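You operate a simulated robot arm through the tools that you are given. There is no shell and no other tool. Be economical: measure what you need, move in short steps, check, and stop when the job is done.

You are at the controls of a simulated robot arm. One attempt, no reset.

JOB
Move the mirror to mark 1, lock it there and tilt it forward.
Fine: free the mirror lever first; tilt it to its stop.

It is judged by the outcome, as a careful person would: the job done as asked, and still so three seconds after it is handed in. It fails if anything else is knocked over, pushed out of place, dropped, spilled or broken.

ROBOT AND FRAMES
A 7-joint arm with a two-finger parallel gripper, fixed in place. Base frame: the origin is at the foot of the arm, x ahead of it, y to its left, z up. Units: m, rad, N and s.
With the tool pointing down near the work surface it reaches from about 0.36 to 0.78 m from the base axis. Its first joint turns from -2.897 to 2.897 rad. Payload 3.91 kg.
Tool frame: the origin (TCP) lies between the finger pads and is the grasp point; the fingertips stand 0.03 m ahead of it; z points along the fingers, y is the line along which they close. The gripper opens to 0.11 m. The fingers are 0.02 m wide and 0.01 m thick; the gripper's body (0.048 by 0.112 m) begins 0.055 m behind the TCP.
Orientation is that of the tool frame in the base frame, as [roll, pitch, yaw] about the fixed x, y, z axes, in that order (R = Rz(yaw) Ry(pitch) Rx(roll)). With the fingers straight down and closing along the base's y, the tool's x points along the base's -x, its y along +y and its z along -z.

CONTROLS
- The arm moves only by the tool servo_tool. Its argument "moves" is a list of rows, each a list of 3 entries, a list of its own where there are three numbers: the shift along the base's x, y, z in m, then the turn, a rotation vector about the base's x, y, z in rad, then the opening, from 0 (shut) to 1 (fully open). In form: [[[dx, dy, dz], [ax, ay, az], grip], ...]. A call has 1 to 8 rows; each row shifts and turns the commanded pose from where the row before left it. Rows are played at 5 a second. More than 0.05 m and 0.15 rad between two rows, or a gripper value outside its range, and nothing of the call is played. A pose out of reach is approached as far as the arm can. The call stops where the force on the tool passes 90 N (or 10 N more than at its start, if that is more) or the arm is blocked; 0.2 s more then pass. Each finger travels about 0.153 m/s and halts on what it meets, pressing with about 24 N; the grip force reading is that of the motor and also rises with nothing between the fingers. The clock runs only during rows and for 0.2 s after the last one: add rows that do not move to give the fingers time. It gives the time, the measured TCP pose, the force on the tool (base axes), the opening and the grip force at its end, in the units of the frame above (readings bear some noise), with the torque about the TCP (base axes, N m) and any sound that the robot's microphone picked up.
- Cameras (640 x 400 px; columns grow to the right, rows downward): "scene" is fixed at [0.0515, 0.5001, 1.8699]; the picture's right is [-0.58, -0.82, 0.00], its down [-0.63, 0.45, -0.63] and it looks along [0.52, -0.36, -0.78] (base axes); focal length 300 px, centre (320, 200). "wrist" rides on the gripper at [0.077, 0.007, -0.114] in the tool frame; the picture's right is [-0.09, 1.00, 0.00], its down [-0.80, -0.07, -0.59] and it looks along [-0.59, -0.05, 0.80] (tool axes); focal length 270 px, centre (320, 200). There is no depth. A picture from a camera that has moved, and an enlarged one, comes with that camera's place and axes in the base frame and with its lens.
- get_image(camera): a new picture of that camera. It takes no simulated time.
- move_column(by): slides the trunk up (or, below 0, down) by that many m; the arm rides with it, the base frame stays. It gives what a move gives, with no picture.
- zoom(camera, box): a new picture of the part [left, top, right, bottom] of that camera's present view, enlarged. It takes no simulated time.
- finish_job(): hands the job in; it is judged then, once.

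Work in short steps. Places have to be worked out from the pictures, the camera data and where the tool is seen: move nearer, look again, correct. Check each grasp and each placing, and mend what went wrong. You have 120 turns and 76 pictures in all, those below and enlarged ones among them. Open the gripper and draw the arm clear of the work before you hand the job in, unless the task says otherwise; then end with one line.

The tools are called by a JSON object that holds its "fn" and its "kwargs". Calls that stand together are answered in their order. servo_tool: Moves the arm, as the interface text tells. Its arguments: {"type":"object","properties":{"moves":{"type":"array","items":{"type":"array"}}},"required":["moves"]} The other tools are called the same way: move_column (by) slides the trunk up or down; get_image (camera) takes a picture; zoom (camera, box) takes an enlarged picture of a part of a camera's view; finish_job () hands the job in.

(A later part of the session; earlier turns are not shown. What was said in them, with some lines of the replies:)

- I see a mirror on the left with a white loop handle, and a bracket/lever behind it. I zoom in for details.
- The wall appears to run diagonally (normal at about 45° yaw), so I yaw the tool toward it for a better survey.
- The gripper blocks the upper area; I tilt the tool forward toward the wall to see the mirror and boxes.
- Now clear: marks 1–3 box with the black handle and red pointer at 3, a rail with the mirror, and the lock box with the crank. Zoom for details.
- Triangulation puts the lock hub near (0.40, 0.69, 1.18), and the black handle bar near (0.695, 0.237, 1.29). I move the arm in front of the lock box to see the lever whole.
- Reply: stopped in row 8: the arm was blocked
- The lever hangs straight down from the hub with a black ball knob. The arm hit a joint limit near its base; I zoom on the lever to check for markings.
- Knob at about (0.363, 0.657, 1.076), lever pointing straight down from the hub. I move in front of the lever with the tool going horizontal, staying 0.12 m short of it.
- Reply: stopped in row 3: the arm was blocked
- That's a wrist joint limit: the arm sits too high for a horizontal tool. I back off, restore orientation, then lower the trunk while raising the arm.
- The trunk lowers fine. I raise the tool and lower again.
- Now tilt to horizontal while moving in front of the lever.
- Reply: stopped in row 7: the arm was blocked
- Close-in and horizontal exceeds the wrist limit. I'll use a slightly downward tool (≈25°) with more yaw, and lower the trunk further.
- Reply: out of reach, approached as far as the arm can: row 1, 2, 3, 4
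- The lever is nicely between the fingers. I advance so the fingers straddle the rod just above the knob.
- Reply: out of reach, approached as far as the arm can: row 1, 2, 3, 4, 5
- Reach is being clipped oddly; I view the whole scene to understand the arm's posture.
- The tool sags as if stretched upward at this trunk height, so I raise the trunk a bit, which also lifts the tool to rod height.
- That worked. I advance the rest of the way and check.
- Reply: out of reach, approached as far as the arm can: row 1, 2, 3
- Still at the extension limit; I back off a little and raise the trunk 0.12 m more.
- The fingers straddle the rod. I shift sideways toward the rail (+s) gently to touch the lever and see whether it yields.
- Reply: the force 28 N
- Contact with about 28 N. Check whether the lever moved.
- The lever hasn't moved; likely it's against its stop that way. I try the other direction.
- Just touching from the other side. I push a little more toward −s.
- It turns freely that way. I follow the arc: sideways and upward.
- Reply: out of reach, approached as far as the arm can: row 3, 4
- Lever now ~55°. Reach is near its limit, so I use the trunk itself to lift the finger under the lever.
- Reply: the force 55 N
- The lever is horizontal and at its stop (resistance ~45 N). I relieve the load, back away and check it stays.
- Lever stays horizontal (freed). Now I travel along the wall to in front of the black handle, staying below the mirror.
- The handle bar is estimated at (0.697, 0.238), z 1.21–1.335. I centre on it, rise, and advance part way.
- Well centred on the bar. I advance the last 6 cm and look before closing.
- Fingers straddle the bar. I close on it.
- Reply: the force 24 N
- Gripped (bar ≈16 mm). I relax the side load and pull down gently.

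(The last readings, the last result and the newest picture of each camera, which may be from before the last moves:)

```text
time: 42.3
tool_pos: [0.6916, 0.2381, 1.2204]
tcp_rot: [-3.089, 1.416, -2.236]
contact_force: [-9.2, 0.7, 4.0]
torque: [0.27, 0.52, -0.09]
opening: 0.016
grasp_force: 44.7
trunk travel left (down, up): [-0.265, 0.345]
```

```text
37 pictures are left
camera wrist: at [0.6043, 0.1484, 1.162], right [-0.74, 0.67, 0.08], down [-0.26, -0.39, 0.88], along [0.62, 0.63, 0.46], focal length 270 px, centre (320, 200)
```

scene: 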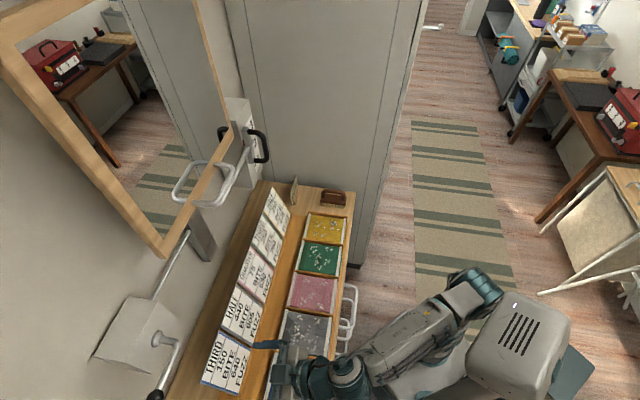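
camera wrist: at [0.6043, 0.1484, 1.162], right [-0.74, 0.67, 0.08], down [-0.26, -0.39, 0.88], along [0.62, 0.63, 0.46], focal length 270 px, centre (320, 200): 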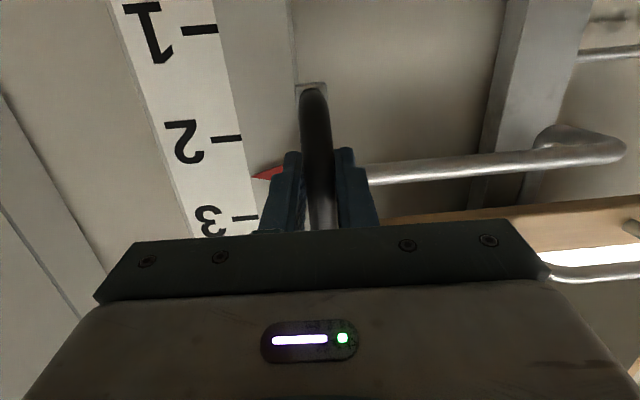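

It slides freely. Continue down, then check against the marks.

{"fn": "servo_tool", "kwargs": {"moves": [[[0, 0, -0.015], [0, 0, 0], 0], [[0, 0, -0.02], [0, 0, 0], 0], [[0, 0, -0.02], [0, 0, 0], 0], [[0, 0, -0.02], [0, 0, 0], 0], [[0, 0, 0], [0, 0, 0], 0]]}}

{"fn": "get_image", "kwargs": {"camera": "wrist"}}

```text
time: 43.5
tool_pos: [0.6916, 0.2389, 1.1457]
tcp_rot: [-3.095, 1.415, -2.247]
contact_force: [-6.5, -4.7, 1.2]
torque: [-0.28, 0.88, -0.07]
opening: 0.016
grasp_force: 44.9
trunk travel left (down, up): [-0.265, 0.345]
```

```text
36 pictures are left
camera wrist: at [0.6041, 0.1485, 1.086], right [-0.74, 0.67, 0.08], down [-0.26, -0.39, 0.88], along [0.62, 0.63, 0.46], focal length 270 px, centre (320, 200)
```

wrist: 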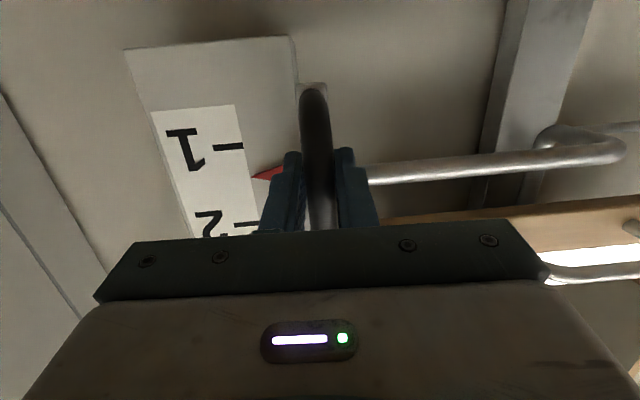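

About 24 mm remain by scale. I move 22 mm and zoom.

{"fn": "servo_tool", "kwargs": {"moves": [[[0, 0, -0.01], [0, 0, 0], 0], [[0, 0, -0.012], [0, 0, 0], 0], [[0, 0, 0], [0, 0, 0], 0]]}}

{"fn": "zoom", "kwargs": {"camera": "wrist", "box": [160, 100, 360, 240]}}

```text
time: 44.3
tool_pos: [0.692, 0.238, 1.1235]
tcp_rot: [-3.102, 1.416, -2.252]
contact_force: [-1.8, -4.8, 2.3]
torque: [0.85, -0.13, -0.09]
opening: 0.0159
grasp_force: 45.1
trunk travel left (down, up): [-0.265, 0.345]
```

```text
2.86 times, centred on (260, 170) of wrist
camera zoom: at [0.6042, 0.1485, 1.0646], right [-0.74, 0.67, 0.08], down [-0.26, -0.39, 0.88], along [0.62, 0.63, 0.46], focal length 772 px, centre (491, 286)
```

zoom: 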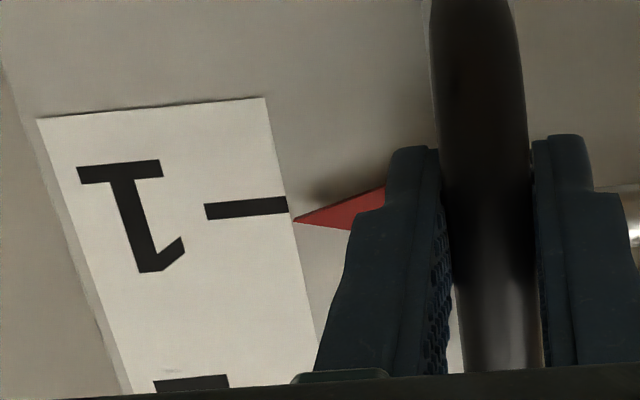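

About 2 mm short, allowing for parallax (same as seen initially at mark 3). I nudge down 2 mm.

{"fn": "servo_tool", "kwargs": {"moves": [[[0, 0, -0.002], [0, 0, 0], 0], [[0, 0, 0], [0, 0, 0], 0], [[0, 0, 0], [0, 0, 0], 0]]}}

{"fn": "zoom", "kwargs": {"camera": "wrist", "box": [160, 100, 360, 240]}}

{"fn": "zoom", "kwargs": {"camera": "scene", "box": [140, 80, 340, 240]}}

```text
time: 45.1
tool_pos: [0.6905, 0.2387, 1.1224]
tcp_rot: [-3.099, 1.415, -2.25]
contact_force: [-0.7, -3.4, 3.8]
torque: [0.02, 0.49, -0.02]
opening: 0.0158
grasp_force: 44.6
trunk travel left (down, up): [-0.265, 0.345]
```

```text
2.86 times, centred on (260, 170) of wrist
camera zoom: at [0.6043, 0.1485, 1.0633], right [-0.74, 0.67, 0.08], down [-0.26, -0.39, 0.88], along [0.62, 0.63, 0.46], focal length 772 px, centre (491, 286)
```

zoom: 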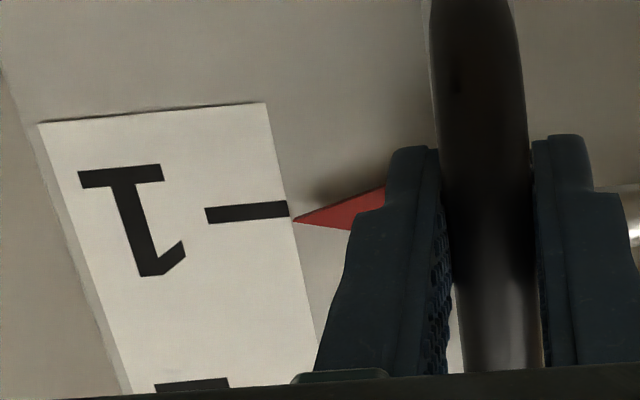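

```text
2.50 times, centred on (240, 160) of scene
camera zoom: at [0.0515, 0.5001, 1.8699], right [-0.58, -0.82, 0.0], down [-0.63, 0.45, -0.63], along [0.52, -0.36, -0.78], focal length 751 px, centre (520, 300)
```

zoom: 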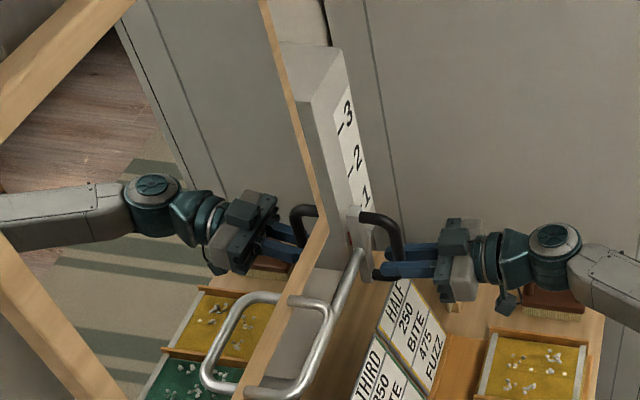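

The pointer sits at mark 1 (the small offset is the same parallax as at 3). I release and check it doesn't drift.

{"fn": "servo_tool", "kwargs": {"moves": [[[0, 0, 0], [0, 0, 0], 0.3], [[0, 0, 0], [0, 0, 0], 0.9], [[0, 0, 0], [0, 0, 0], 0.9], [[0, 0, 0], [0, 0, 0], 0.9]]}}

{"fn": "zoom", "kwargs": {"camera": "wrist", "box": [160, 100, 360, 240]}}

```text
time: 46.1
tool_pos: [0.6911, 0.2391, 1.1219]
tcp_rot: [-3.1, 1.416, -2.249]
contact_force: [-0.6, -0.6, -0.6]
torque: [-0.02, 0.03, 0.02]
opening: 0.099
grasp_force: 0.1
trunk travel left (down, up): [-0.265, 0.345]
```

```text
2.86 times, centred on (260, 170) of wrist
camera zoom: at [0.6046, 0.1493, 1.063], right [-0.74, 0.67, 0.08], down [-0.26, -0.39, 0.88], along [0.62, 0.63, 0.46], focal length 772 px, centre (491, 286)
```

zoom: 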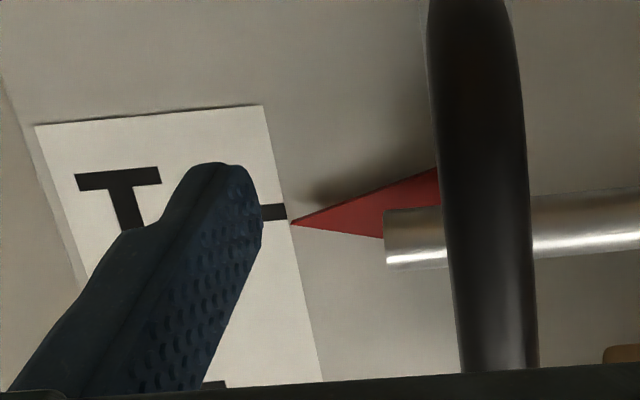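

Holds. To judge alignment without parallax, I back off and raise the camera to the mark's height.

{"fn": "servo_tool", "kwargs": {"moves": [[[-0.025, -0.027, 0], [0, 0, 0], 1], [[-0.025, -0.027, 0], [0, 0, 0], 1], [[-0.025, -0.027, 0.02], [0, 0, 0], 1], [[-0.02, -0.02, 0.03], [0, 0, 0], 1], [[0, 0, 0.03], [0, 0, 0], 1], [[0, 0, 0], [0, 0, 0], 1]]}}

{"fn": "zoom", "kwargs": {"camera": "wrist", "box": [100, 0, 400, 240]}}

```text
time: 47.5
tool_pos: [0.5951, 0.139, 1.2016]
tcp_rot: [-3.099, 1.417, -2.249]
contact_force: [0.2, -0.1, 0.2]
torque: [0.0, -0.03, 0.04]
opening: 0.1103
grasp_force: 0.0
trunk travel left (down, up): [-0.265, 0.345]
```

```text
1.67 times, centred on (250, 120) of wrist
camera zoom: at [0.5088, 0.0486, 1.1429], right [-0.74, 0.67, 0.08], down [-0.26, -0.39, 0.88], along [0.62, 0.63, 0.46], focal length 450 px, centre (437, 333)
```

zoom: 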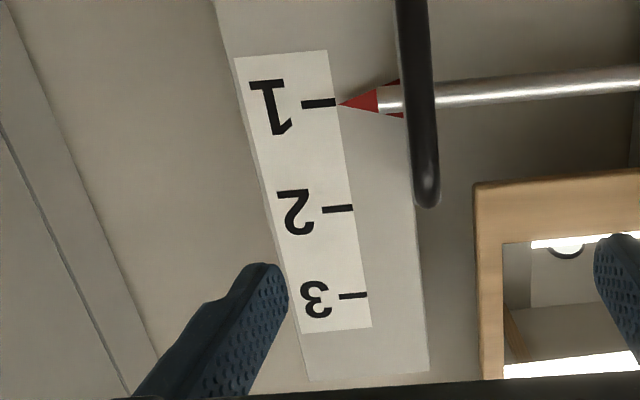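

Perfectly aligned at mark 1. Before returning to the lever, I check where the lowered mirror and its loop handle now are.

{"fn": "get_image", "kwargs": {"camera": "scene"}}

{"fn": "get_image", "kwargs": {"camera": "wrist"}}

```text
30 pictures are left
```

scene: 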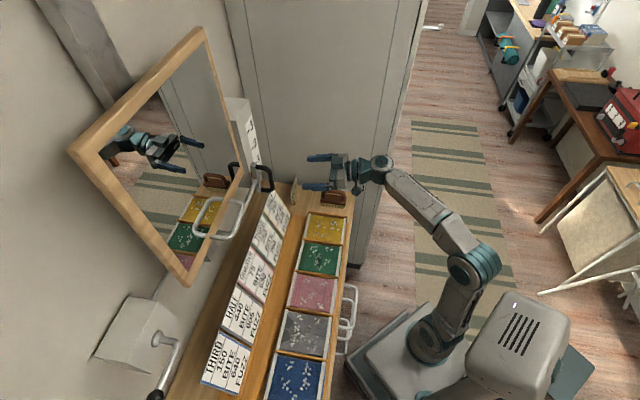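

```text
29 pictures are left
camera wrist: at [0.5088, 0.0486, 1.1429], right [-0.74, 0.67, 0.08], down [-0.26, -0.39, 0.88], along [0.62, 0.63, 0.46], focal length 270 px, centre (320, 200)
```

wrist: 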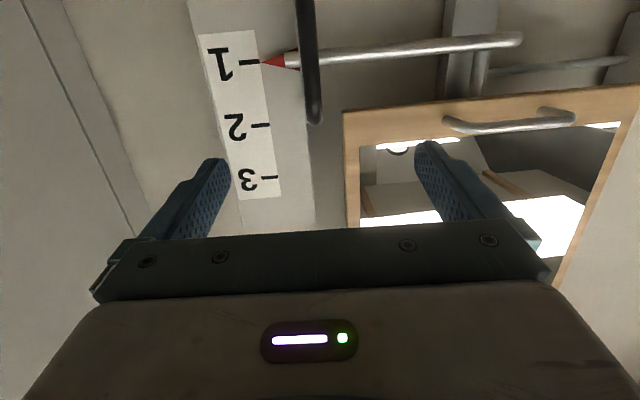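

The mirror's bottom edge is at n≈0.74, z≈1.21, clear of my path. I travel back to the front of the lever, slightly above it.

{"fn": "servo_tool", "kwargs": {"moves": [[[-0.027, 0.036, 0], [0, 0, 0], 1], [[-0.027, 0.036, 0], [0, 0, 0], 1], [[-0.027, 0.036, 0], [0, 0, 0], 1], [[-0.027, 0.036, 0], [0, 0, 0], 1], [[-0.027, 0.036, 0], [0, 0, 0], 1], [[-0.027, 0.036, 0], [0, 0, 0], 1], [[-0.027, 0.036, 0], [0, 0, 0], 1], [[-0.027, 0.036, 0], [0, 0, 0], 1]]}}

{"fn": "servo_tool", "kwargs": {"moves": [[[-0.027, 0.036, 0.008], [0, 0, 0], 1], [[-0.027, 0.036, 0.008], [0, 0, 0], 1], [[-0.027, 0.036, 0.01], [0, 0, 0], 1], [[-0.02, 0.036, 0.01], [0, 0, 0], 1], [[0, 0, 0], [0, 0, 0], 1]]}}

```text
time: 49.3
tool_pos: [0.3809, 0.4285, 1.2035]
tcp_rot: [-3.092, 1.416, -2.239]
contact_force: [0.6, 0.4, -0.1]
torque: [0.03, 0.01, 0.01]
opening: 0.11
grasp_force: 0.0
trunk travel left (down, up): [-0.265, 0.345]
```

```text
time: 50.4
tool_pos: [0.3274, 0.5264, 1.2679]
tcp_rot: [2.36, 1.356, -3.055]
contact_force: [-0.7, 0.8, -0.2]
torque: [-0.01, 0.01, 0.03]
opening: 0.1099
grasp_force: 0.1
trunk travel left (down, up): [-0.265, 0.345]
stopped in row 5: the arm was blocked; the commanded pose is now the measured one
```

A wrist limit again; I restore the earlier tilted orientation used for the lever and go to the standoff.

{"fn": "servo_tool", "kwargs": {"moves": [[[-0.01, -0.01, 0], [-0.103, 0.0246, 0.0068], 1], [[-0.01, 0.01, -0.01], [-0.103, 0.0246, 0.0068], 1], [[-0.015, 0.02, -0.01], [-0.103, 0.0246, 0.0068], 1], [[-0.02, 0.025, -0.012], [0, 0, 0], 1], [[0, 0, 0], [0, 0, 0], 1]]}}

{"fn": "get_image", "kwargs": {"camera": "wrist"}}

```text
time: 51.6
tool_pos: [0.3129, 0.5195, 1.2794]
tcp_rot: [2.793, 1.145, -2.608]
contact_force: [-0.2, -0.4, 0.8]
torque: [0.02, -0.05, -0.03]
opening: 0.1097
grasp_force: 0.0
trunk travel left (down, up): [-0.265, 0.345]
stopped in row 5: the arm was blocked; the commanded pose is now the measured one
```

```text
28 pictures are left
camera wrist: at [0.2158, 0.4234, 1.2551], right [-0.71, 0.67, 0.22], down [0.0, -0.31, 0.95], along [0.7, 0.68, 0.22], focal length 270 px, centre (320, 200)
```

wrist: 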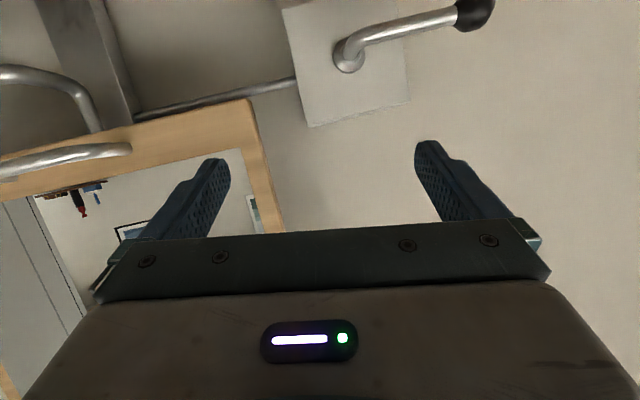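

I go lower first while fixing orientation, then raise the trunk for height.

{"fn": "servo_tool", "kwargs": {"moves": [[[0, 0, -0.03], [-0.06, -0.041, 0.002], 1], [[0, 0, -0.03], [-0.06, -0.041, 0.002], 1], [[-0.01, 0.01, -0.03], [0, 0, 0], 1], [[0, 0, 0], [0, 0, 0], 1]]}}

{"fn": "move_column", "kwargs": {"by": 0.06}}

```text
time: 52.8
tool_pos: [0.3309, 0.5062, 1.198]
tcp_rot: [2.985, 1.124, -2.45]
contact_force: [-0.5, 0.6, -0.8]
torque: [-0.02, 0.0, -0.02]
opening: 0.11
grasp_force: 0.0
trunk travel left (down, up): [-0.265, 0.345]
stopped in row 4: the arm was blocked; the commanded pose is now the measured one
```

```text
time: 53.8
tool_pos: [0.3297, 0.5072, 1.2562]
tcp_rot: [2.988, 1.125, -2.447]
contact_force: [0.7, 0.9, 0.1]
torque: [0.03, 0.02, 0.0]
opening: 0.1099
grasp_force: 0.0
trunk travel left (down, up): [-0.325, 0.285]
```

The posture is stuck near a joint limit; I back out toward the middle, fix the orientation, then approach low as before.

{"fn": "servo_tool", "kwargs": {"moves": [[[0.015, -0.03, -0.03], [-0.0143, -0.0167, 0.007], 1], [[0.015, -0.03, -0.03], [-0.0143, -0.0167, 0.007], 1], [[0.012, -0.03, -0.035], [-0.0143, -0.0167, 0.007], 1], [[0, 0, -0.04], [0, 0, 0], 1], [[0, 0, 0], [0, 0, 0], 1]]}}

{"fn": "servo_tool", "kwargs": {"moves": [[[-0.02, 0.03, 0], [0, 0, 0], 1], [[-0.02, 0.03, 0], [0, 0, 0], 1], [[-0.02, 0.03, 0], [0, 0, 0], 1], [[-0.02, 0.03, 0], [0, 0, 0], 1], [[-0.02, 0.03, 0], [0, 0, 0], 1], [[0, 0, 0], [0, 0, 0], 1]]}}

```text
time: 55.0
tool_pos: [0.3724, 0.4167, 1.1196]
tcp_rot: [-3.134, 1.132, -2.279]
contact_force: [0.0, 0.1, 0.0]
torque: [-0.01, 0.02, 0.03]
opening: 0.1101
grasp_force: 0.0
trunk travel left (down, up): [-0.325, 0.285]
```

```text
time: 56.6
tool_pos: [0.2989, 0.5471, 1.1465]
tcp_rot: [2.847, 1.112, -2.552]
contact_force: [-0.6, 0.3, -1.2]
torque: [0.03, -0.03, -0.01]
opening: 0.11
grasp_force: 0.0
trunk travel left (down, up): [-0.325, 0.285]
stopped in row 6: the arm was blocked; the commanded pose is now the measured one
```

I push outward (more extended, toward +s) to leave the limit region while fixing orientation, then raise with the trunk.

{"fn": "servo_tool", "kwargs": {"moves": [[[0.021, 0.008, -0.005], [-0.02, -0.024, 0], 1], [[0.021, 0.008, 0], [-0.028, -0.033, 0], 1], [[0.021, 0.008, 0], [-0.03, -0.036, 0], 1], [[0, 0, 0], [0, 0, 0], 1]]}}

{"fn": "get_image", "kwargs": {"camera": "wrist"}}

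```text
time: 57.6
tool_pos: [0.362, 0.5723, 1.1414]
tcp_rot: [3.134, 1.132, -2.293]
contact_force: [-0.4, 0.0, -0.1]
torque: [0.02, 0.04, 0.03]
opening: 0.1096
grasp_force: 0.0
trunk travel left (down, up): [-0.325, 0.285]
```

```text
27 pictures are left
camera wrist: at [0.2676, 0.4745, 1.1204], right [-0.73, 0.68, 0.08], down [-0.07, -0.2, 0.98], along [0.68, 0.71, 0.19], focal length 270 px, centre (320, 200)
```

wrist: 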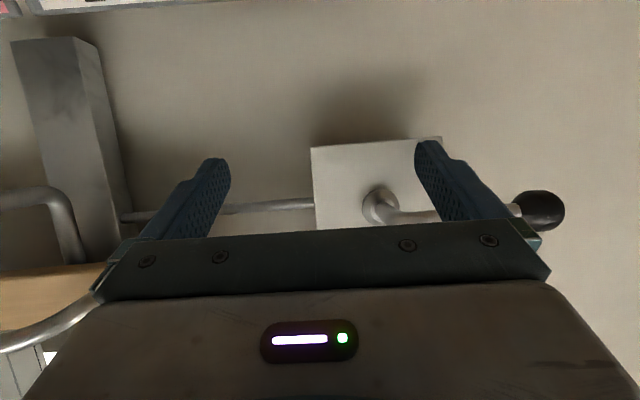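

Good. Raise the trunk 0.1 m, then shift over the lever.

{"fn": "move_column", "kwargs": {"by": 0.1}}

{"fn": "servo_tool", "kwargs": {"moves": [[[-0.014, 0.015, 0], [0, 0, 0], 1], [[-0.014, 0.015, 0], [0, 0, 0], 1], [[-0.014, 0.015, 0], [0, 0, 0], 1], [[-0.009, 0.01, 0], [0, 0, 0], 1], [[0, 0, 0], [0, 0, 0], 1]]}}

{"fn": "get_image", "kwargs": {"camera": "wrist"}}

```text
time: 58.9
tool_pos: [0.3609, 0.5723, 1.2415]
tcp_rot: [3.131, 1.131, -2.296]
contact_force: [-0.8, 0.2, -0.7]
torque: [0.0, 0.03, -0.02]
opening: 0.1101
grasp_force: 0.1
trunk travel left (down, up): [-0.425, 0.185]
```

```text
time: 60.1
tool_pos: [0.3094, 0.6279, 1.2428]
tcp_rot: [3.129, 1.129, -2.295]
contact_force: [-0.2, -0.1, -0.2]
torque: [0.03, -0.01, 0.02]
opening: 0.1101
grasp_force: 0.0
trunk travel left (down, up): [-0.425, 0.185]
```

```text
26 pictures are left
camera wrist: at [0.2153, 0.5291, 1.2217], right [-0.73, 0.68, 0.08], down [-0.07, -0.2, 0.98], along [0.68, 0.71, 0.19], focal length 270 px, centre (320, 200)
```

wrist: 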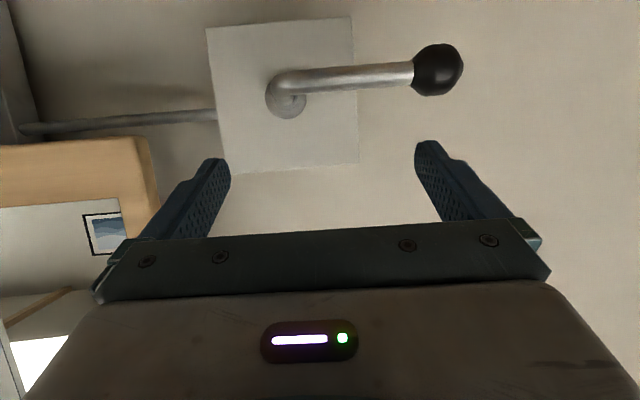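

Finger sits above the lever. Advance to rod depth.

{"fn": "servo_tool", "kwargs": {"moves": [[[0.014, 0.012, 0], [0, 0, 0], 1], [[0.014, 0.012, 0], [0, 0, 0], 1], [[0.014, 0.012, 0], [0, 0, 0], 1], [[0, 0, 0], [0, 0, 0], 1]]}}

{"fn": "get_image", "kwargs": {"camera": "wrist"}}

{"fn": "zoom", "kwargs": {"camera": "scene", "box": [80, 240, 320, 400]}}

```text
time: 61.1
tool_pos: [0.3526, 0.6642, 1.242]
tcp_rot: [3.129, 1.131, -2.295]
contact_force: [-0.2, 1.1, -0.2]
torque: [0.0, 0.02, 0.01]
opening: 0.1102
grasp_force: 0.1
trunk travel left (down, up): [-0.425, 0.185]
```

```text
25 pictures are left
camera wrist: at [0.2587, 0.5655, 1.2211], right [-0.73, 0.68, 0.08], down [-0.07, -0.2, 0.98], along [0.68, 0.71, 0.19], focal length 270 px, centre (320, 200)
```

wrist: 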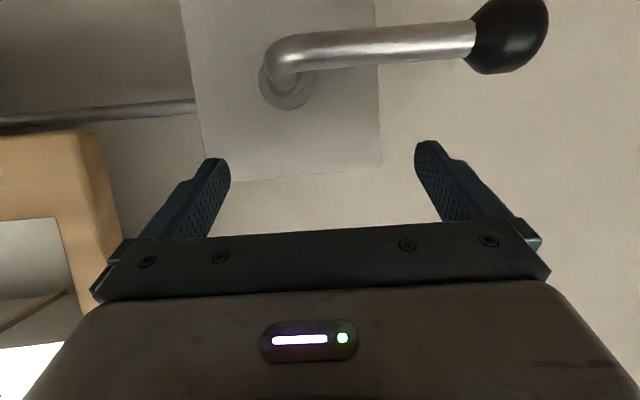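

```text
2.50 times, centred on (200, 320) of scene
camera zoom: at [0.0515, 0.5001, 1.8699], right [-0.58, -0.82, 0.0], down [-0.63, 0.45, -0.63], along [0.52, -0.36, -0.78], focal length 751 px, centre (620, -100)
```

zoom: 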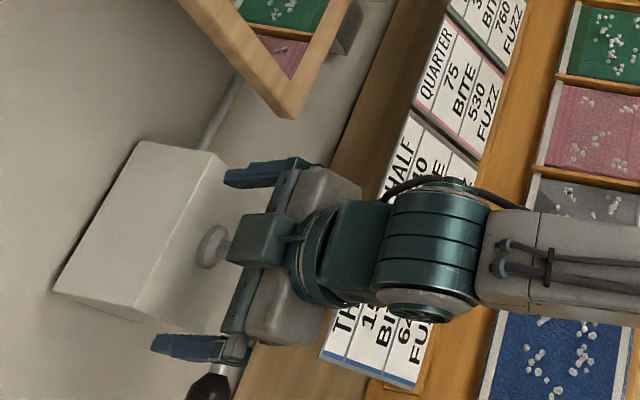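

Aligned above the rod with clearance to the mirror corner. Push down along the arc.

{"fn": "servo_tool", "kwargs": {"moves": [[[0, 0, -0.02], [0, 0, 0], 1], [[0, 0, -0.018], [0, 0, 0], 1], [[0, 0, -0.013], [0, 0, 0], 1], [[0, 0, -0.013], [0, 0, 0], 1], [[0, 0, -0.013], [0, 0, 0], 1], [[0, 0, 0], [0, 0, 0], 1]]}}

{"fn": "get_image", "kwargs": {"camera": "wrist"}}

```text
time: 62.5
tool_pos: [0.3516, 0.663, 1.1655]
tcp_rot: [3.13, 1.13, -2.295]
contact_force: [0.3, 0.4, -1.3]
torque: [-0.01, 0.01, 0.0]
opening: 0.1098
grasp_force: 0.1
trunk travel left (down, up): [-0.425, 0.185]
```

```text
23 pictures are left
camera wrist: at [0.2586, 0.5648, 1.1447], right [-0.73, 0.68, 0.08], down [-0.07, -0.2, 0.98], along [0.68, 0.7, 0.19], focal length 270 px, centre (320, 200)
```

wrist: 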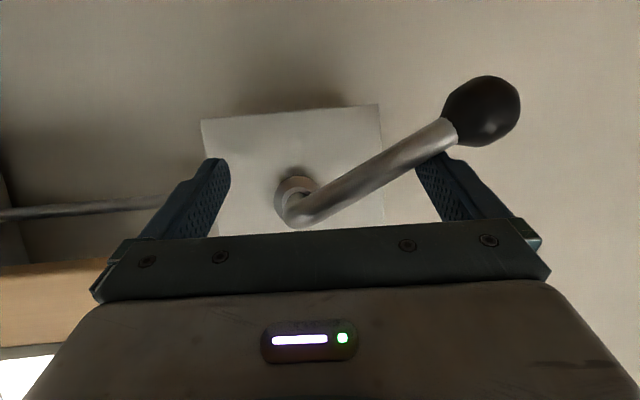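

Lever is following. Continue along the arc to vertical.

{"fn": "servo_tool", "kwargs": {"moves": [[[0.004, -0.004, -0.012], [0, 0, 0], 1], [[0.004, -0.004, -0.012], [0, 0, 0], 1], [[0.006, -0.006, -0.012], [0, 0, 0], 1], [[0.008, -0.008, -0.009], [0, 0, 0], 1], [[0.008, -0.009, -0.008], [0, 0, 0], 1], [[0.006, -0.007, 0], [0, 0, 0], 1], [[0, 0, 0], [0, 0, 0], 1]]}}

{"fn": "get_image", "kwargs": {"camera": "wrist"}}

```text
time: 64.1
tool_pos: [0.3891, 0.6244, 1.1112]
tcp_rot: [3.131, 1.13, -2.295]
contact_force: [-0.9, 0.0, -0.8]
torque: [0.01, 0.01, -0.02]
opening: 0.1098
grasp_force: 0.1
trunk travel left (down, up): [-0.425, 0.185]
```

```text
22 pictures are left
camera wrist: at [0.2946, 0.5265, 1.0911], right [-0.73, 0.68, 0.08], down [-0.07, -0.2, 0.98], along [0.68, 0.7, 0.19], focal length 270 px, centre (320, 200)
```

wrist: 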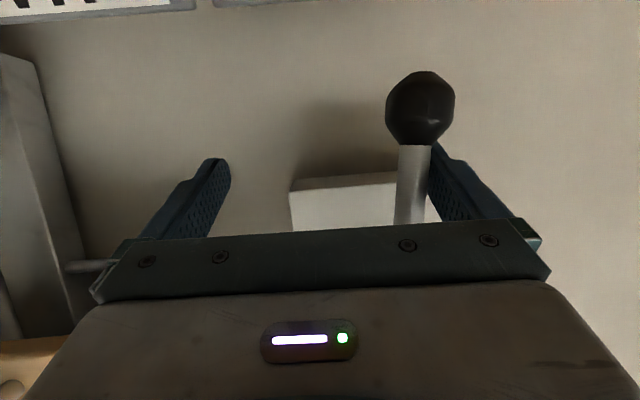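

Almost vertical. A bit further until it meets its stop with force.

{"fn": "servo_tool", "kwargs": {"moves": [[[0.004, -0.004, 0], [0, 0, 0], 1], [[0.004, -0.004, 0], [0, 0, 0], 1], [[0.002, -0.002, 0], [0, 0, 0], 1], [[0, 0, 0], [0, 0, 0], 1]]}}

{"fn": "get_image", "kwargs": {"camera": "wrist"}}

```text
time: 65.1
tool_pos: [0.3951, 0.6178, 1.1132]
tcp_rot: [3.131, 1.13, -2.29]
contact_force: [-11.9, 10.6, 2.7]
torque: [0.02, 0.1, -0.03]
opening: 0.11
grasp_force: 0.1
trunk travel left (down, up): [-0.425, 0.185]
```

```text
21 pictures are left
camera wrist: at [0.3015, 0.5193, 1.0913], right [-0.73, 0.68, 0.08], down [-0.07, -0.2, 0.98], along [0.68, 0.71, 0.19], focal length 270 px, centre (320, 200)
```

wrist: 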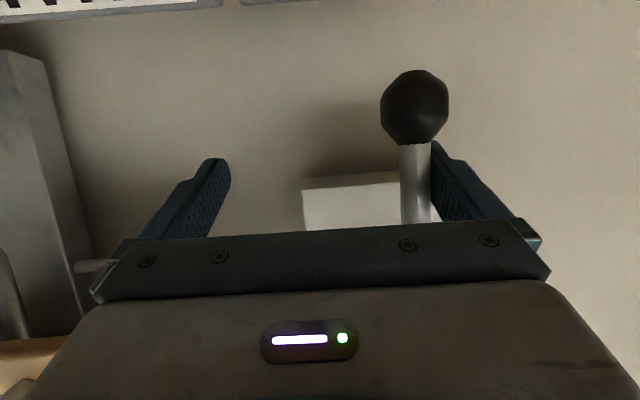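

Lever back at its stop, locked. I back away and look at the mirror's mounting and loop handle.

{"fn": "servo_tool", "kwargs": {"moves": [[[-0.01, 0.01, 0], [0, 0, 0], 1], [[-0.023, -0.02, 0], [0, 0, 0], 1], [[-0.02, -0.03, 0], [0, 0, 0], 1], [[0.0, -0.04, 0], [0, 0, 0], 1], [[0.02, -0.04, 0], [0, 0, 0], 1], [[0.02, -0.04, 0], [0, 0, 0], 1], [[0, 0, 0], [0, 0, 0], 1]]}}

{"fn": "get_image", "kwargs": {"camera": "wrist"}}

{"fn": "zoom", "kwargs": {"camera": "scene", "box": [40, 0, 320, 300]}}

```text
time: 66.7
tool_pos: [0.3875, 0.4558, 1.1135]
tcp_rot: [3.129, 1.132, -2.297]
contact_force: [-0.2, 0.7, 0.5]
torque: [0.04, -0.03, 0.02]
opening: 0.1098
grasp_force: 0.1
trunk travel left (down, up): [-0.425, 0.185]
```

```text
20 pictures are left
camera wrist: at [0.292, 0.3577, 1.0917], right [-0.73, 0.68, 0.09], down [-0.07, -0.2, 0.98], along [0.68, 0.71, 0.19], focal length 270 px, centre (320, 200)
```

wrist: 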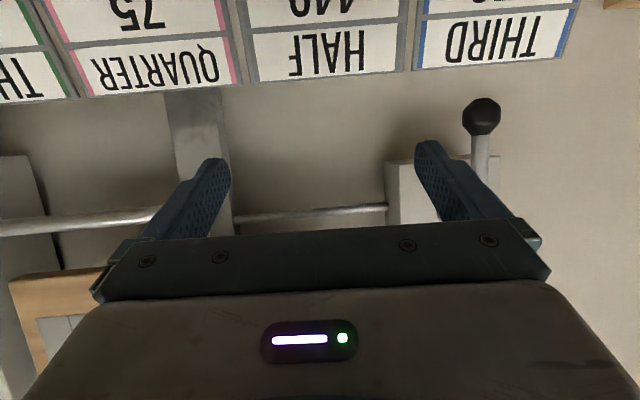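

```text
1.33 times, centred on (180, 150) of scene
camera zoom: at [0.0515, 0.5001, 1.8699], right [-0.58, -0.82, 0.0], down [-0.63, 0.45, -0.63], along [0.52, -0.36, -0.78], focal length 400 px, centre (507, 267)
```

zoom: 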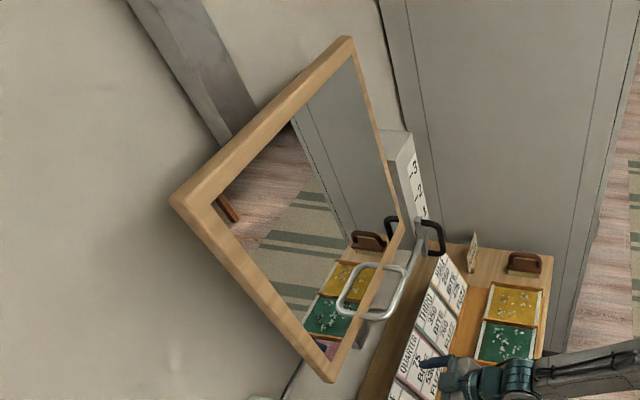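

The mirror hangs upright (n≈0.745, z 1.21–1.62); the loop's bar is centred near (0.56, 0.433, 1.232), horizontal. I move in front of it and roll the gripper 90° so the fingers close vertically.

{"fn": "servo_tool", "kwargs": {"moves": [[[0.017, -0.03, 0], [0, 0, 0], 1], [[0.017, -0.03, 0.01], [0, 0, 0], 1], [[0.017, -0.03, 0.015], [0, 0, 0], 1], [[0.015, -0.031, 0.02], [0, 0, 0], 1], [[0, 0, 0], [0.086, 0.099, -0.062], 1], [[0, 0, 0], [0.086, 0.099, -0.062], 1], [[0, 0, 0], [0.086, 0.099, -0.062], 1], [[0, 0, 0], [0.086, 0.099, -0.062], 1]]}}

{"fn": "servo_tool", "kwargs": {"moves": [[[0, 0, 0], [0.086, 0.099, -0.062], 1], [[0, 0, 0], [0.086, 0.099, -0.062], 1], [[0, 0, 0], [0.086, 0.099, -0.062], 1], [[0, 0, 0], [0.086, 0.099, -0.062], 1], [[0, 0, 0], [0.086, 0.099, -0.062], 1], [[0, 0, 0], [0.086, 0.099, -0.062], 1], [[0, 0, 0], [0.071, 0.082, -0.051], 1], [[0, 0, 0], [0, 0, 0], 1]]}}

{"fn": "get_image", "kwargs": {"camera": "wrist"}}

```text
time: 68.5
tool_pos: [0.4515, 0.3344, 1.156]
tcp_rot: [2.273, 0.854, 2.996]
contact_force: [-0.2, 0.4, 1.0]
torque: [0.04, -0.01, -0.05]
opening: 0.1101
grasp_force: 0.1
trunk travel left (down, up): [-0.425, 0.185]
```

```text
time: 70.3
tool_pos: [0.4524, 0.3338, 1.1573]
tcp_rot: [2.009, -0.004, 2.423]
contact_force: [-0.3, -0.3, -0.2]
torque: [0.0, -0.02, -0.02]
opening: 0.1103
grasp_force: 0.0
trunk travel left (down, up): [-0.425, 0.185]
```

```text
18 pictures are left
camera wrist: at [0.3283, 0.3084, 1.2124], right [0.35, 0.26, 0.9], down [0.23, -0.96, 0.18], along [0.91, 0.14, -0.39], focal length 270 px, centre (320, 200)
```

wrist: 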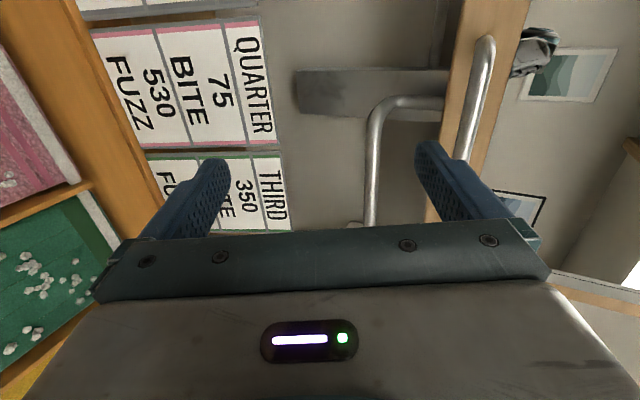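

Rolled fine. I reduce the tilt, rise to bar height and narrow the opening.

{"fn": "servo_tool", "kwargs": {"moves": [[[0.012, 0.006, 0.032], [0.057, -0.061, 0], 0.6], [[0.012, 0.006, 0.032], [0.057, -0.061, 0], 0.5], [[0.013, 0.006, 0.031], [0.057, -0.061, 0], 0.5], [[0, 0, 0], [0, 0, 0], 0.5]]}}

{"fn": "get_image", "kwargs": {"camera": "wrist"}}

```text
time: 71.3
tool_pos: [0.4879, 0.3526, 1.2528]
tcp_rot: [1.759, 0.021, 2.42]
contact_force: [-0.6, 0.1, 0.5]
torque: [0.01, -0.02, 0.0]
opening: 0.055
grasp_force: 0.1
trunk travel left (down, up): [-0.425, 0.185]
```

```text
17 pictures are left
camera wrist: at [0.3567, 0.3194, 1.2791], right [0.17, 0.1, 0.98], down [0.21, -0.98, 0.06], along [0.96, 0.19, -0.19], focal length 270 px, centre (320, 200)
```

wrist: 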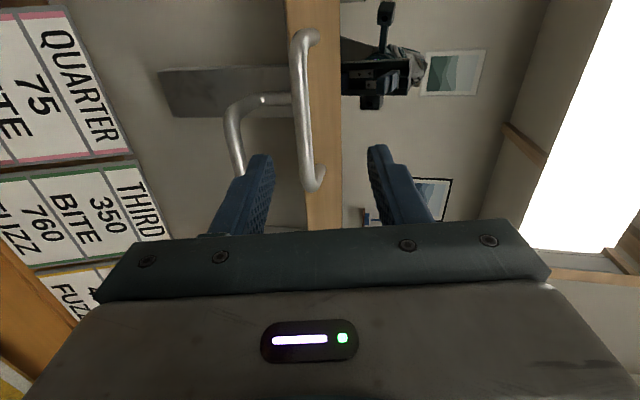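

The bar lies between the fingers' planes. I advance onto it.

{"fn": "servo_tool", "kwargs": {"moves": [[[0.016, 0.018, -0.008], [0, 0, 0], 0.5], [[0.016, 0.018, -0.008], [0, 0, 0], 0.5], [[0.016, 0.018, -0.008], [0, 0, 0], 0.5], [[0.015, 0.017, -0.005], [0, 0, 0], 0.5], [[0, 0, 0], [0, 0, 0], 0.5]]}}

{"fn": "get_image", "kwargs": {"camera": "wrist"}}

{"fn": "zoom", "kwargs": {"camera": "scene", "box": [120, 120, 320, 280]}}

```text
time: 72.5
tool_pos: [0.5515, 0.4238, 1.2244]
tcp_rot: [1.76, 0.022, 2.422]
contact_force: [0.0, -0.1, -0.2]
torque: [0.02, -0.02, -0.04]
opening: 0.0551
grasp_force: 0.0
trunk travel left (down, up): [-0.425, 0.185]
```

```text
16 pictures are left
camera wrist: at [0.42, 0.3914, 1.2503], right [0.17, 0.1, 0.98], down [0.21, -0.98, 0.06], along [0.96, 0.19, -0.19], focal length 270 px, centre (320, 200)
```

wrist: 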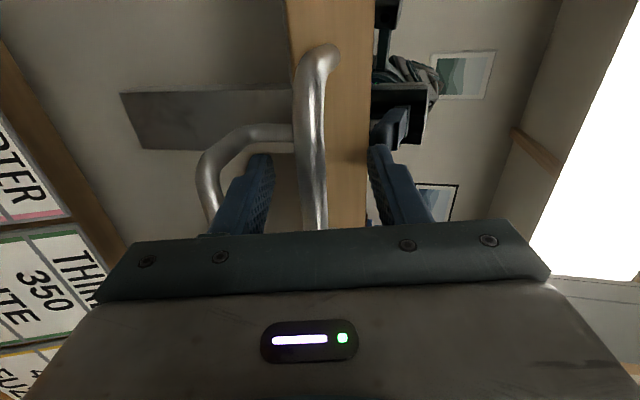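

```text
2.50 times, centred on (220, 200) of scene
camera zoom: at [0.0515, 0.5001, 1.8699], right [-0.58, -0.82, 0.0], down [-0.63, 0.45, -0.63], along [0.52, -0.36, -0.78], focal length 751 px, centre (570, 200)
```

zoom: 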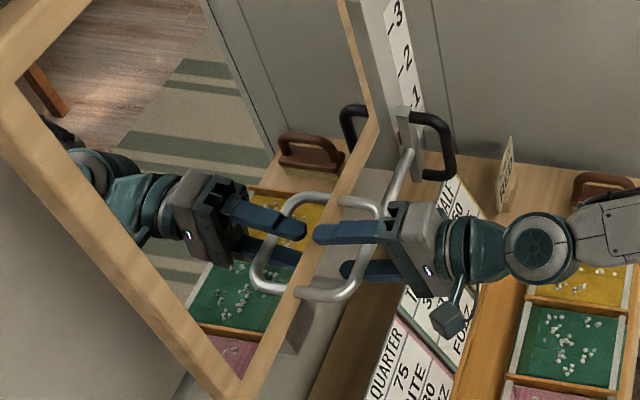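

Fingers are above and below the bar, tips close to (but not touching) the frame. Close.

{"fn": "servo_tool", "kwargs": {"moves": [[[0, 0, 0], [0, 0, 0], 0.2], [[0, 0, 0], [0, 0, 0], 0], [[0, 0, 0], [0, 0, 0], 0], [[0, 0, 0], [0, 0, 0], 0]]}}

```text
time: 73.5
tool_pos: [0.5516, 0.4227, 1.221]
tcp_rot: [1.765, 0.018, 2.421]
contact_force: [-9.1, -8.5, -26.0]
torque: [0.94, 0.47, -0.1]
opening: 0.0131
grasp_force: 44.8
trunk travel left (down, up): [-0.425, 0.185]
```

Gripped. Relax the vertical load and pull gently toward the robot.

{"fn": "servo_tool", "kwargs": {"moves": [[[0, 0, -0.0035], [0, 0, 0], 0], [[-0.0075, -0.007, 0], [0, 0, 0], 0], [[-0.0075, -0.007, 0], [0, 0, 0], 0], [[0, 0, 0], [0, 0, 0], 0]]}}

{"fn": "zoom", "kwargs": {"camera": "scene", "box": [40, 0, 320, 300]}}

```text
time: 74.5
tool_pos: [0.5382, 0.4117, 1.2232]
tcp_rot: [1.752, 0.024, 2.421]
contact_force: [26.9, 29.3, 33.8]
torque: [0.76, 0.58, -0.28]
opening: 0.0133
grasp_force: 45.2
trunk travel left (down, up): [-0.425, 0.185]
```

```text
1.33 times, centred on (180, 150) of scene
camera zoom: at [0.0515, 0.5001, 1.8699], right [-0.58, -0.82, 0.0], down [-0.63, 0.45, -0.63], along [0.52, -0.36, -0.78], focal length 400 px, centre (507, 267)
```

zoom: 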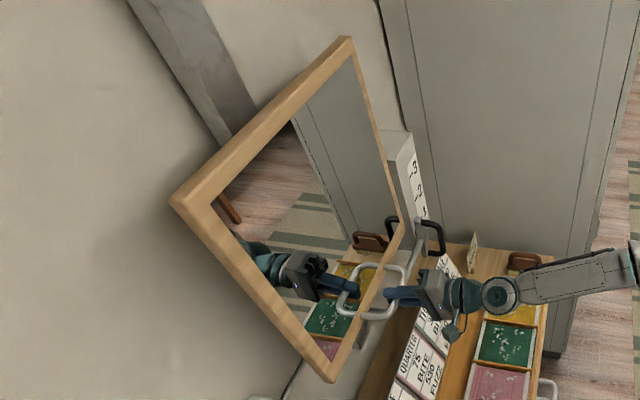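

The mirror resists pulling (at its limit that way), so forward tilt may mean the top coming out, with the handle going in or down. I reverse and push gently inward.

{"fn": "servo_tool", "kwargs": {"moves": [[[0.008, 0.008, 0], [0, 0, 0], 0], [[0.007, 0.007, 0], [0, 0, 0], 0], [[0.006, 0.006, 0], [0, 0, 0], 0], [[0, 0, 0], [0, 0, 0], 0]]}}

{"fn": "get_image", "kwargs": {"camera": "wrist"}}

```text
time: 75.5
tool_pos: [0.5562, 0.4303, 1.2152]
tcp_rot: [1.767, 0.019, 2.424]
contact_force: [-4.0, -2.1, -10.4]
torque: [0.82, 0.68, 0.65]
opening: 0.0136
grasp_force: 45.1
trunk travel left (down, up): [-0.425, 0.185]
```

```text
13 pictures are left
camera wrist: at [0.4258, 0.3981, 1.2429], right [0.18, 0.1, 0.98], down [0.21, -0.98, 0.06], along [0.96, 0.19, -0.2], focal length 270 px, centre (320, 200)
```

wrist: 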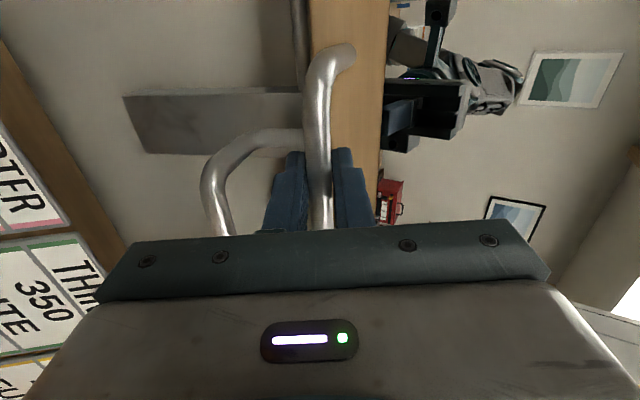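

It yields inward and the reflection changed: the mirror is tilting top-forward. Check the scene.

{"fn": "zoom", "kwargs": {"camera": "scene", "box": [40, 0, 320, 300]}}

```text
1.33 times, centred on (180, 150) of scene
camera zoom: at [0.0515, 0.5001, 1.8699], right [-0.58, -0.82, 0.0], down [-0.63, 0.45, -0.63], along [0.52, -0.36, -0.78], focal length 400 px, centre (507, 267)
```

zoom: 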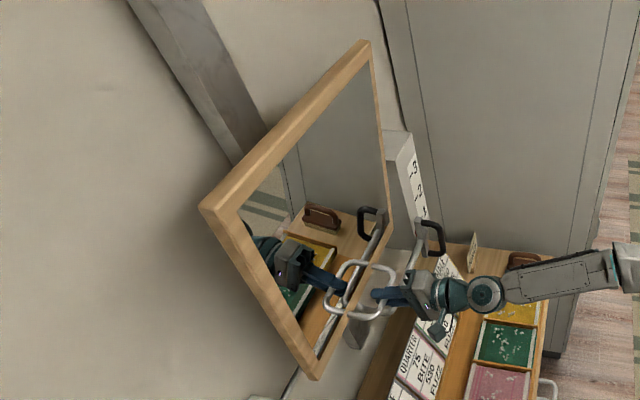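

Top is coming forward; hinge is about 0.1 m above the bar. I continue along the arc, turning the hand with it.

{"fn": "servo_tool", "kwargs": {"moves": [[[0.004, 0.0035, -0.003], [0.034, -0.0365, 0], 0], [[0.004, 0.0035, -0.003], [0.034, -0.0365, 0], 0], [[0.004, 0.0035, -0.0035], [0.034, -0.0365, 0], 0], [[0.0035, 0.003, -0.0035], [0.034, -0.0365, 0], 0], [[0, 0, 0], [0, 0, 0], 0]]}}

{"fn": "zoom", "kwargs": {"camera": "scene", "box": [40, 0, 320, 300]}}

```text
time: 76.7
tool_pos: [0.5701, 0.4443, 1.2097]
tcp_rot: [1.554, 0.044, 2.415]
contact_force: [-1.2, 11.0, 25.2]
torque: [0.66, 0.67, 0.39]
opening: 0.0134
grasp_force: 45.2
trunk travel left (down, up): [-0.425, 0.185]
```

```text
1.33 times, centred on (180, 150) of scene
camera zoom: at [0.0515, 0.5001, 1.8699], right [-0.58, -0.82, 0.0], down [-0.63, 0.45, -0.63], along [0.52, -0.36, -0.78], focal length 400 px, centre (507, 267)
```

zoom: 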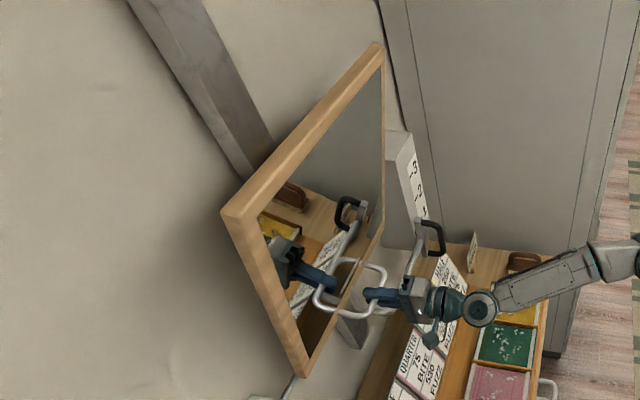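

Good progress. I lessen the downward component and continue.

{"fn": "servo_tool", "kwargs": {"moves": [[[0.0035, 0.0035, 0.004], [0.03, -0.032, 0], 0], [[0.0035, 0.0035, 0], [0.03, -0.032, 0], 0], [[0.0035, 0.0035, -0.001], [0.03, -0.032, 0], 0], [[0.0035, 0.0035, -0.001], [0.03, -0.032, 0], 0], [[0, 0, 0], [0, 0, 0], 0]]}}

{"fn": "zoom", "kwargs": {"camera": "scene", "box": [40, 0, 320, 300]}}

```text
time: 77.9
tool_pos: [0.5855, 0.4548, 1.2117]
tcp_rot: [1.381, 0.055, 2.404]
contact_force: [-22.2, -20.1, 2.1]
torque: [0.57, 0.64, 0.34]
opening: 0.0135
grasp_force: 45.1
trunk travel left (down, up): [-0.425, 0.185]
```

```text
1.33 times, centred on (180, 150) of scene
camera zoom: at [0.0515, 0.5001, 1.8699], right [-0.58, -0.82, 0.0], down [-0.63, 0.45, -0.63], along [0.52, -0.36, -0.78], focal length 400 px, centre (507, 267)
```

zoom: 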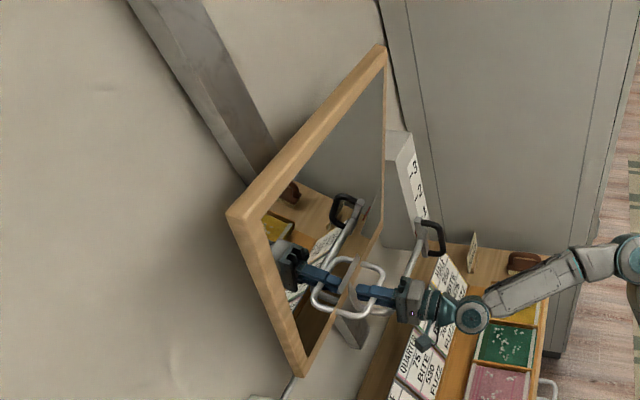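

Force rose to 30 N with little further motion—probably the stop. I push slightly more to confirm.

{"fn": "servo_tool", "kwargs": {"moves": [[[0.004, 0.004, -0.002], [0, 0, 0], 0], [[0.004, 0.004, -0.002], [0, 0, 0], 0], [[0, 0, 0], [0, 0, 0], 0]]}}

{"fn": "zoom", "kwargs": {"camera": "scene", "box": [40, 0, 320, 300]}}

```text
time: 78.7
tool_pos: [0.5897, 0.4601, 1.2118]
tcp_rot: [1.374, 0.059, 2.405]
contact_force: [-24.2, -24.5, 25.9]
torque: [0.3, 0.92, -0.2]
opening: 0.0133
grasp_force: 45.1
trunk travel left (down, up): [-0.425, 0.185]
```

```text
1.33 times, centred on (180, 150) of scene
camera zoom: at [0.0515, 0.5001, 1.8699], right [-0.58, -0.82, 0.0], down [-0.63, 0.45, -0.63], along [0.52, -0.36, -0.78], focal length 400 px, centre (507, 267)
```

zoom: 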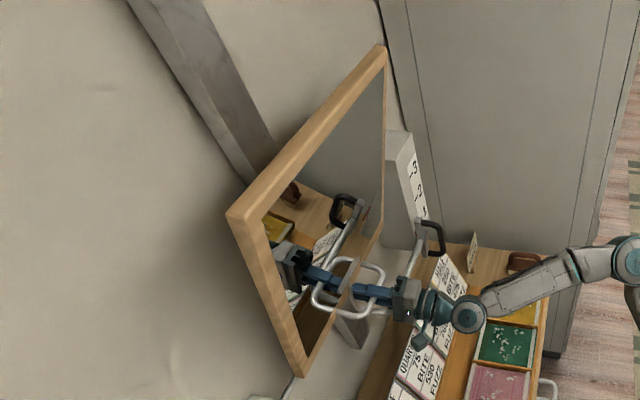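

Mirror unchanged under 43 N: it's at its stop. I relieve the load, open slightly, and withdraw straight back.

{"fn": "servo_tool", "kwargs": {"moves": [[[-0.005, -0.005, 0.006], [0, 0, 0], 0], [[0, 0, 0], [0, 0, 0], 0.15], [[0, 0, 0], [0, 0, 0], 0.3], [[0, 0, 0], [0, 0, 0], 0.3], [[0, 0, 0], [0, 0, 0], 0.3]]}}

{"fn": "get_image", "kwargs": {"camera": "wrist"}}

```text
time: 79.9
tool_pos: [0.5909, 0.4611, 1.2103]
tcp_rot: [1.387, 0.055, 2.408]
contact_force: [-0.2, -0.4, -0.5]
torque: [-0.01, -0.01, 0.01]
opening: 0.0332
grasp_force: 0.1
trunk travel left (down, up): [-0.425, 0.185]
```

```text
8 pictures are left
camera wrist: at [0.4582, 0.4276, 1.1911], right [-0.1, -0.16, 0.98], down [0.22, -0.97, -0.13], along [0.97, 0.2, 0.13], focal length 270 px, centre (320, 200)
```

wrist: 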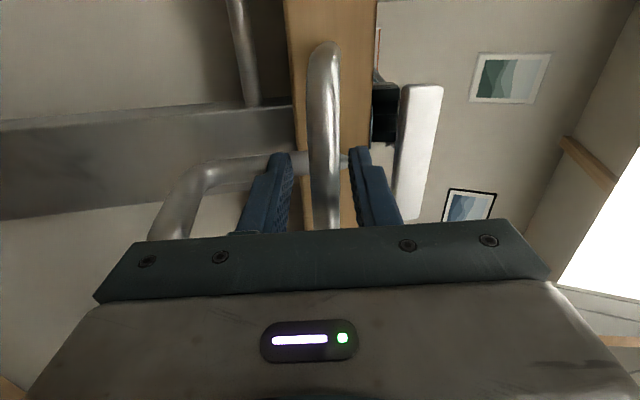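

Fingers are free of the bar on both sides. I withdraw along the tool axis.

{"fn": "servo_tool", "kwargs": {"moves": [[[-0.013, -0.0145, -0.0035], [0, 0, 0], 0.3], [[-0.02, -0.022, -0.005], [0, 0, 0], 0.3], [[-0.02, -0.022, -0.005], [0, 0, 0], 0.3], [[-0.02, -0.022, -0.005], [0, 0, 0], 0.3], [[-0.02, -0.022, -0.005], [-0.068, 0.073, 0], 0.3], [[0, -0.03, 0], [-0.068, 0.073, 0], 0.6], [[0, -0.03, 0], [-0.068, 0.073, 0], 1], [[0, 0, 0], [0, 0, 0], 1]]}}

{"fn": "get_image", "kwargs": {"camera": "scene"}}

```text
time: 81.7
tool_pos: [0.4965, 0.2969, 1.1868]
tcp_rot: [1.686, 0.03, 2.418]
contact_force: [-0.5, -0.3, 0.3]
torque: [-0.02, -0.03, 0.0]
opening: 0.1101
grasp_force: 0.1
trunk travel left (down, up): [-0.425, 0.185]
```

```text
7 pictures are left
```

scene: 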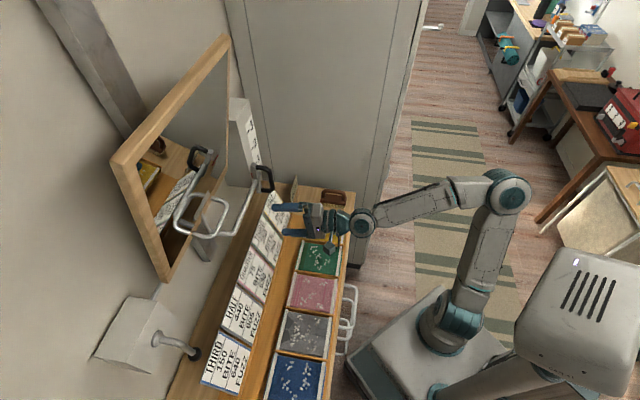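

Mirror stays tilted, lever locked down. I draw the arm further back and verify the pointer and tilt.

{"fn": "servo_tool", "kwargs": {"moves": [[[-0.02, -0.035, 0.01], [0, 0, 0], 1], [[-0.02, -0.035, 0.01], [0, 0, 0], 1], [[-0.02, -0.035, 0.01], [0, 0, 0], 1], [[0, 0, 0], [0, 0, 0], 1], [[0, 0, 0], [0, 0, 0], 1], [[0, 0, 0], [0, 0, 0], 1]]}}

{"fn": "zoom", "kwargs": {"camera": "scene", "box": [40, 0, 320, 300]}}

{"fn": "zoom", "kwargs": {"camera": "scene", "box": [200, 80, 320, 220]}}

```text
time: 83.1
tool_pos: [0.4366, 0.1923, 1.2183]
tcp_rot: [1.684, 0.029, 2.418]
contact_force: [0.6, 0.4, -0.3]
torque: [-0.02, 0.0, -0.03]
opening: 0.11
grasp_force: 0.0
trunk travel left (down, up): [-0.425, 0.185]
```

```text
1.33 times, centred on (180, 150) of scene
camera zoom: at [0.0515, 0.5001, 1.8699], right [-0.58, -0.82, 0.0], down [-0.63, 0.45, -0.63], along [0.52, -0.36, -0.78], focal length 400 px, centre (507, 267)
```

zoom: 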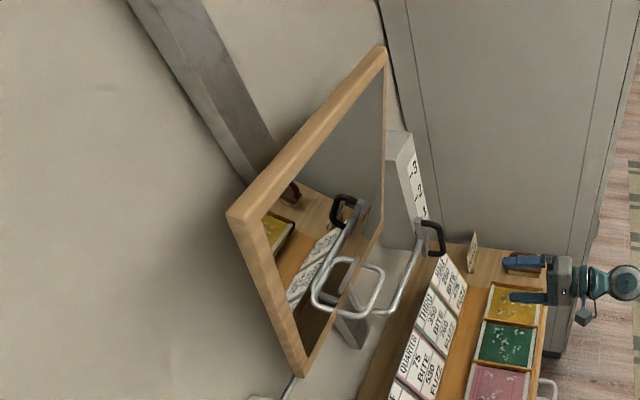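

```text
2.86 times, centred on (260, 150) of scene
camera zoom: at [0.0515, 0.5001, 1.8699], right [-0.58, -0.82, 0.0], down [-0.63, 0.45, -0.63], along [0.52, -0.36, -0.78], focal length 858 px, centre (491, 343)
```

zoom: 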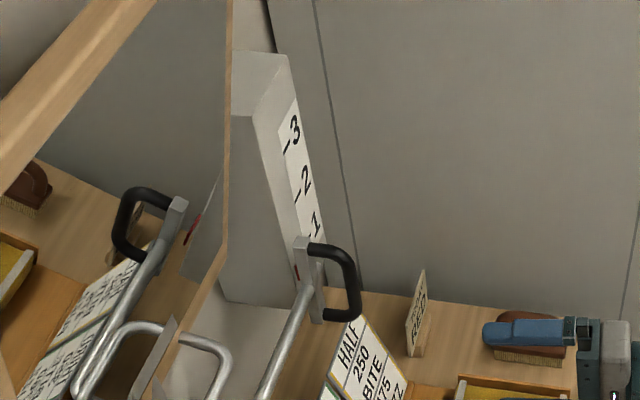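

Mirror tilt holds. One wrist view to confirm the pointer is still at mark 1.

{"fn": "get_image", "kwargs": {"camera": "wrist"}}

```text
4 pictures are left
camera wrist: at [0.3041, 0.1598, 1.2347], right [0.12, 0.05, 0.99], down [0.2, -0.98, 0.02], along [0.97, 0.2, -0.13], focal length 270 px, centre (320, 200)
```

wrist: 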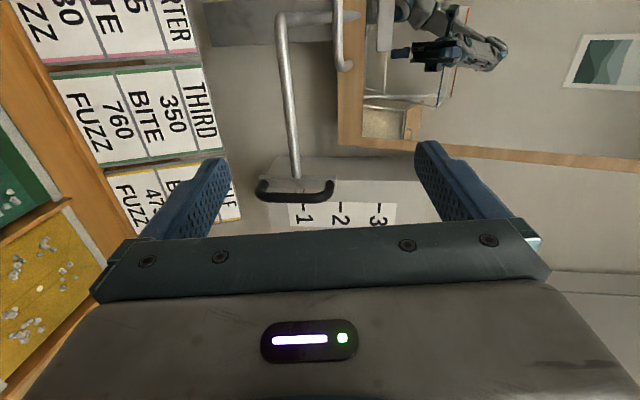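

The rod and pointer still line up with mark 1 (allowing for parallax), the lock lever is down, the mirror is tilted to its stop, and the arm is clear. Handing in.

{"fn": "finish_job", "kwargs": {}}

```text
The job is handed in.
```

The mirror is at mark 1, locked there with its lever back down, and tilted forward to its stop; I opened the gripper, drew the arm clear and handed the job in.
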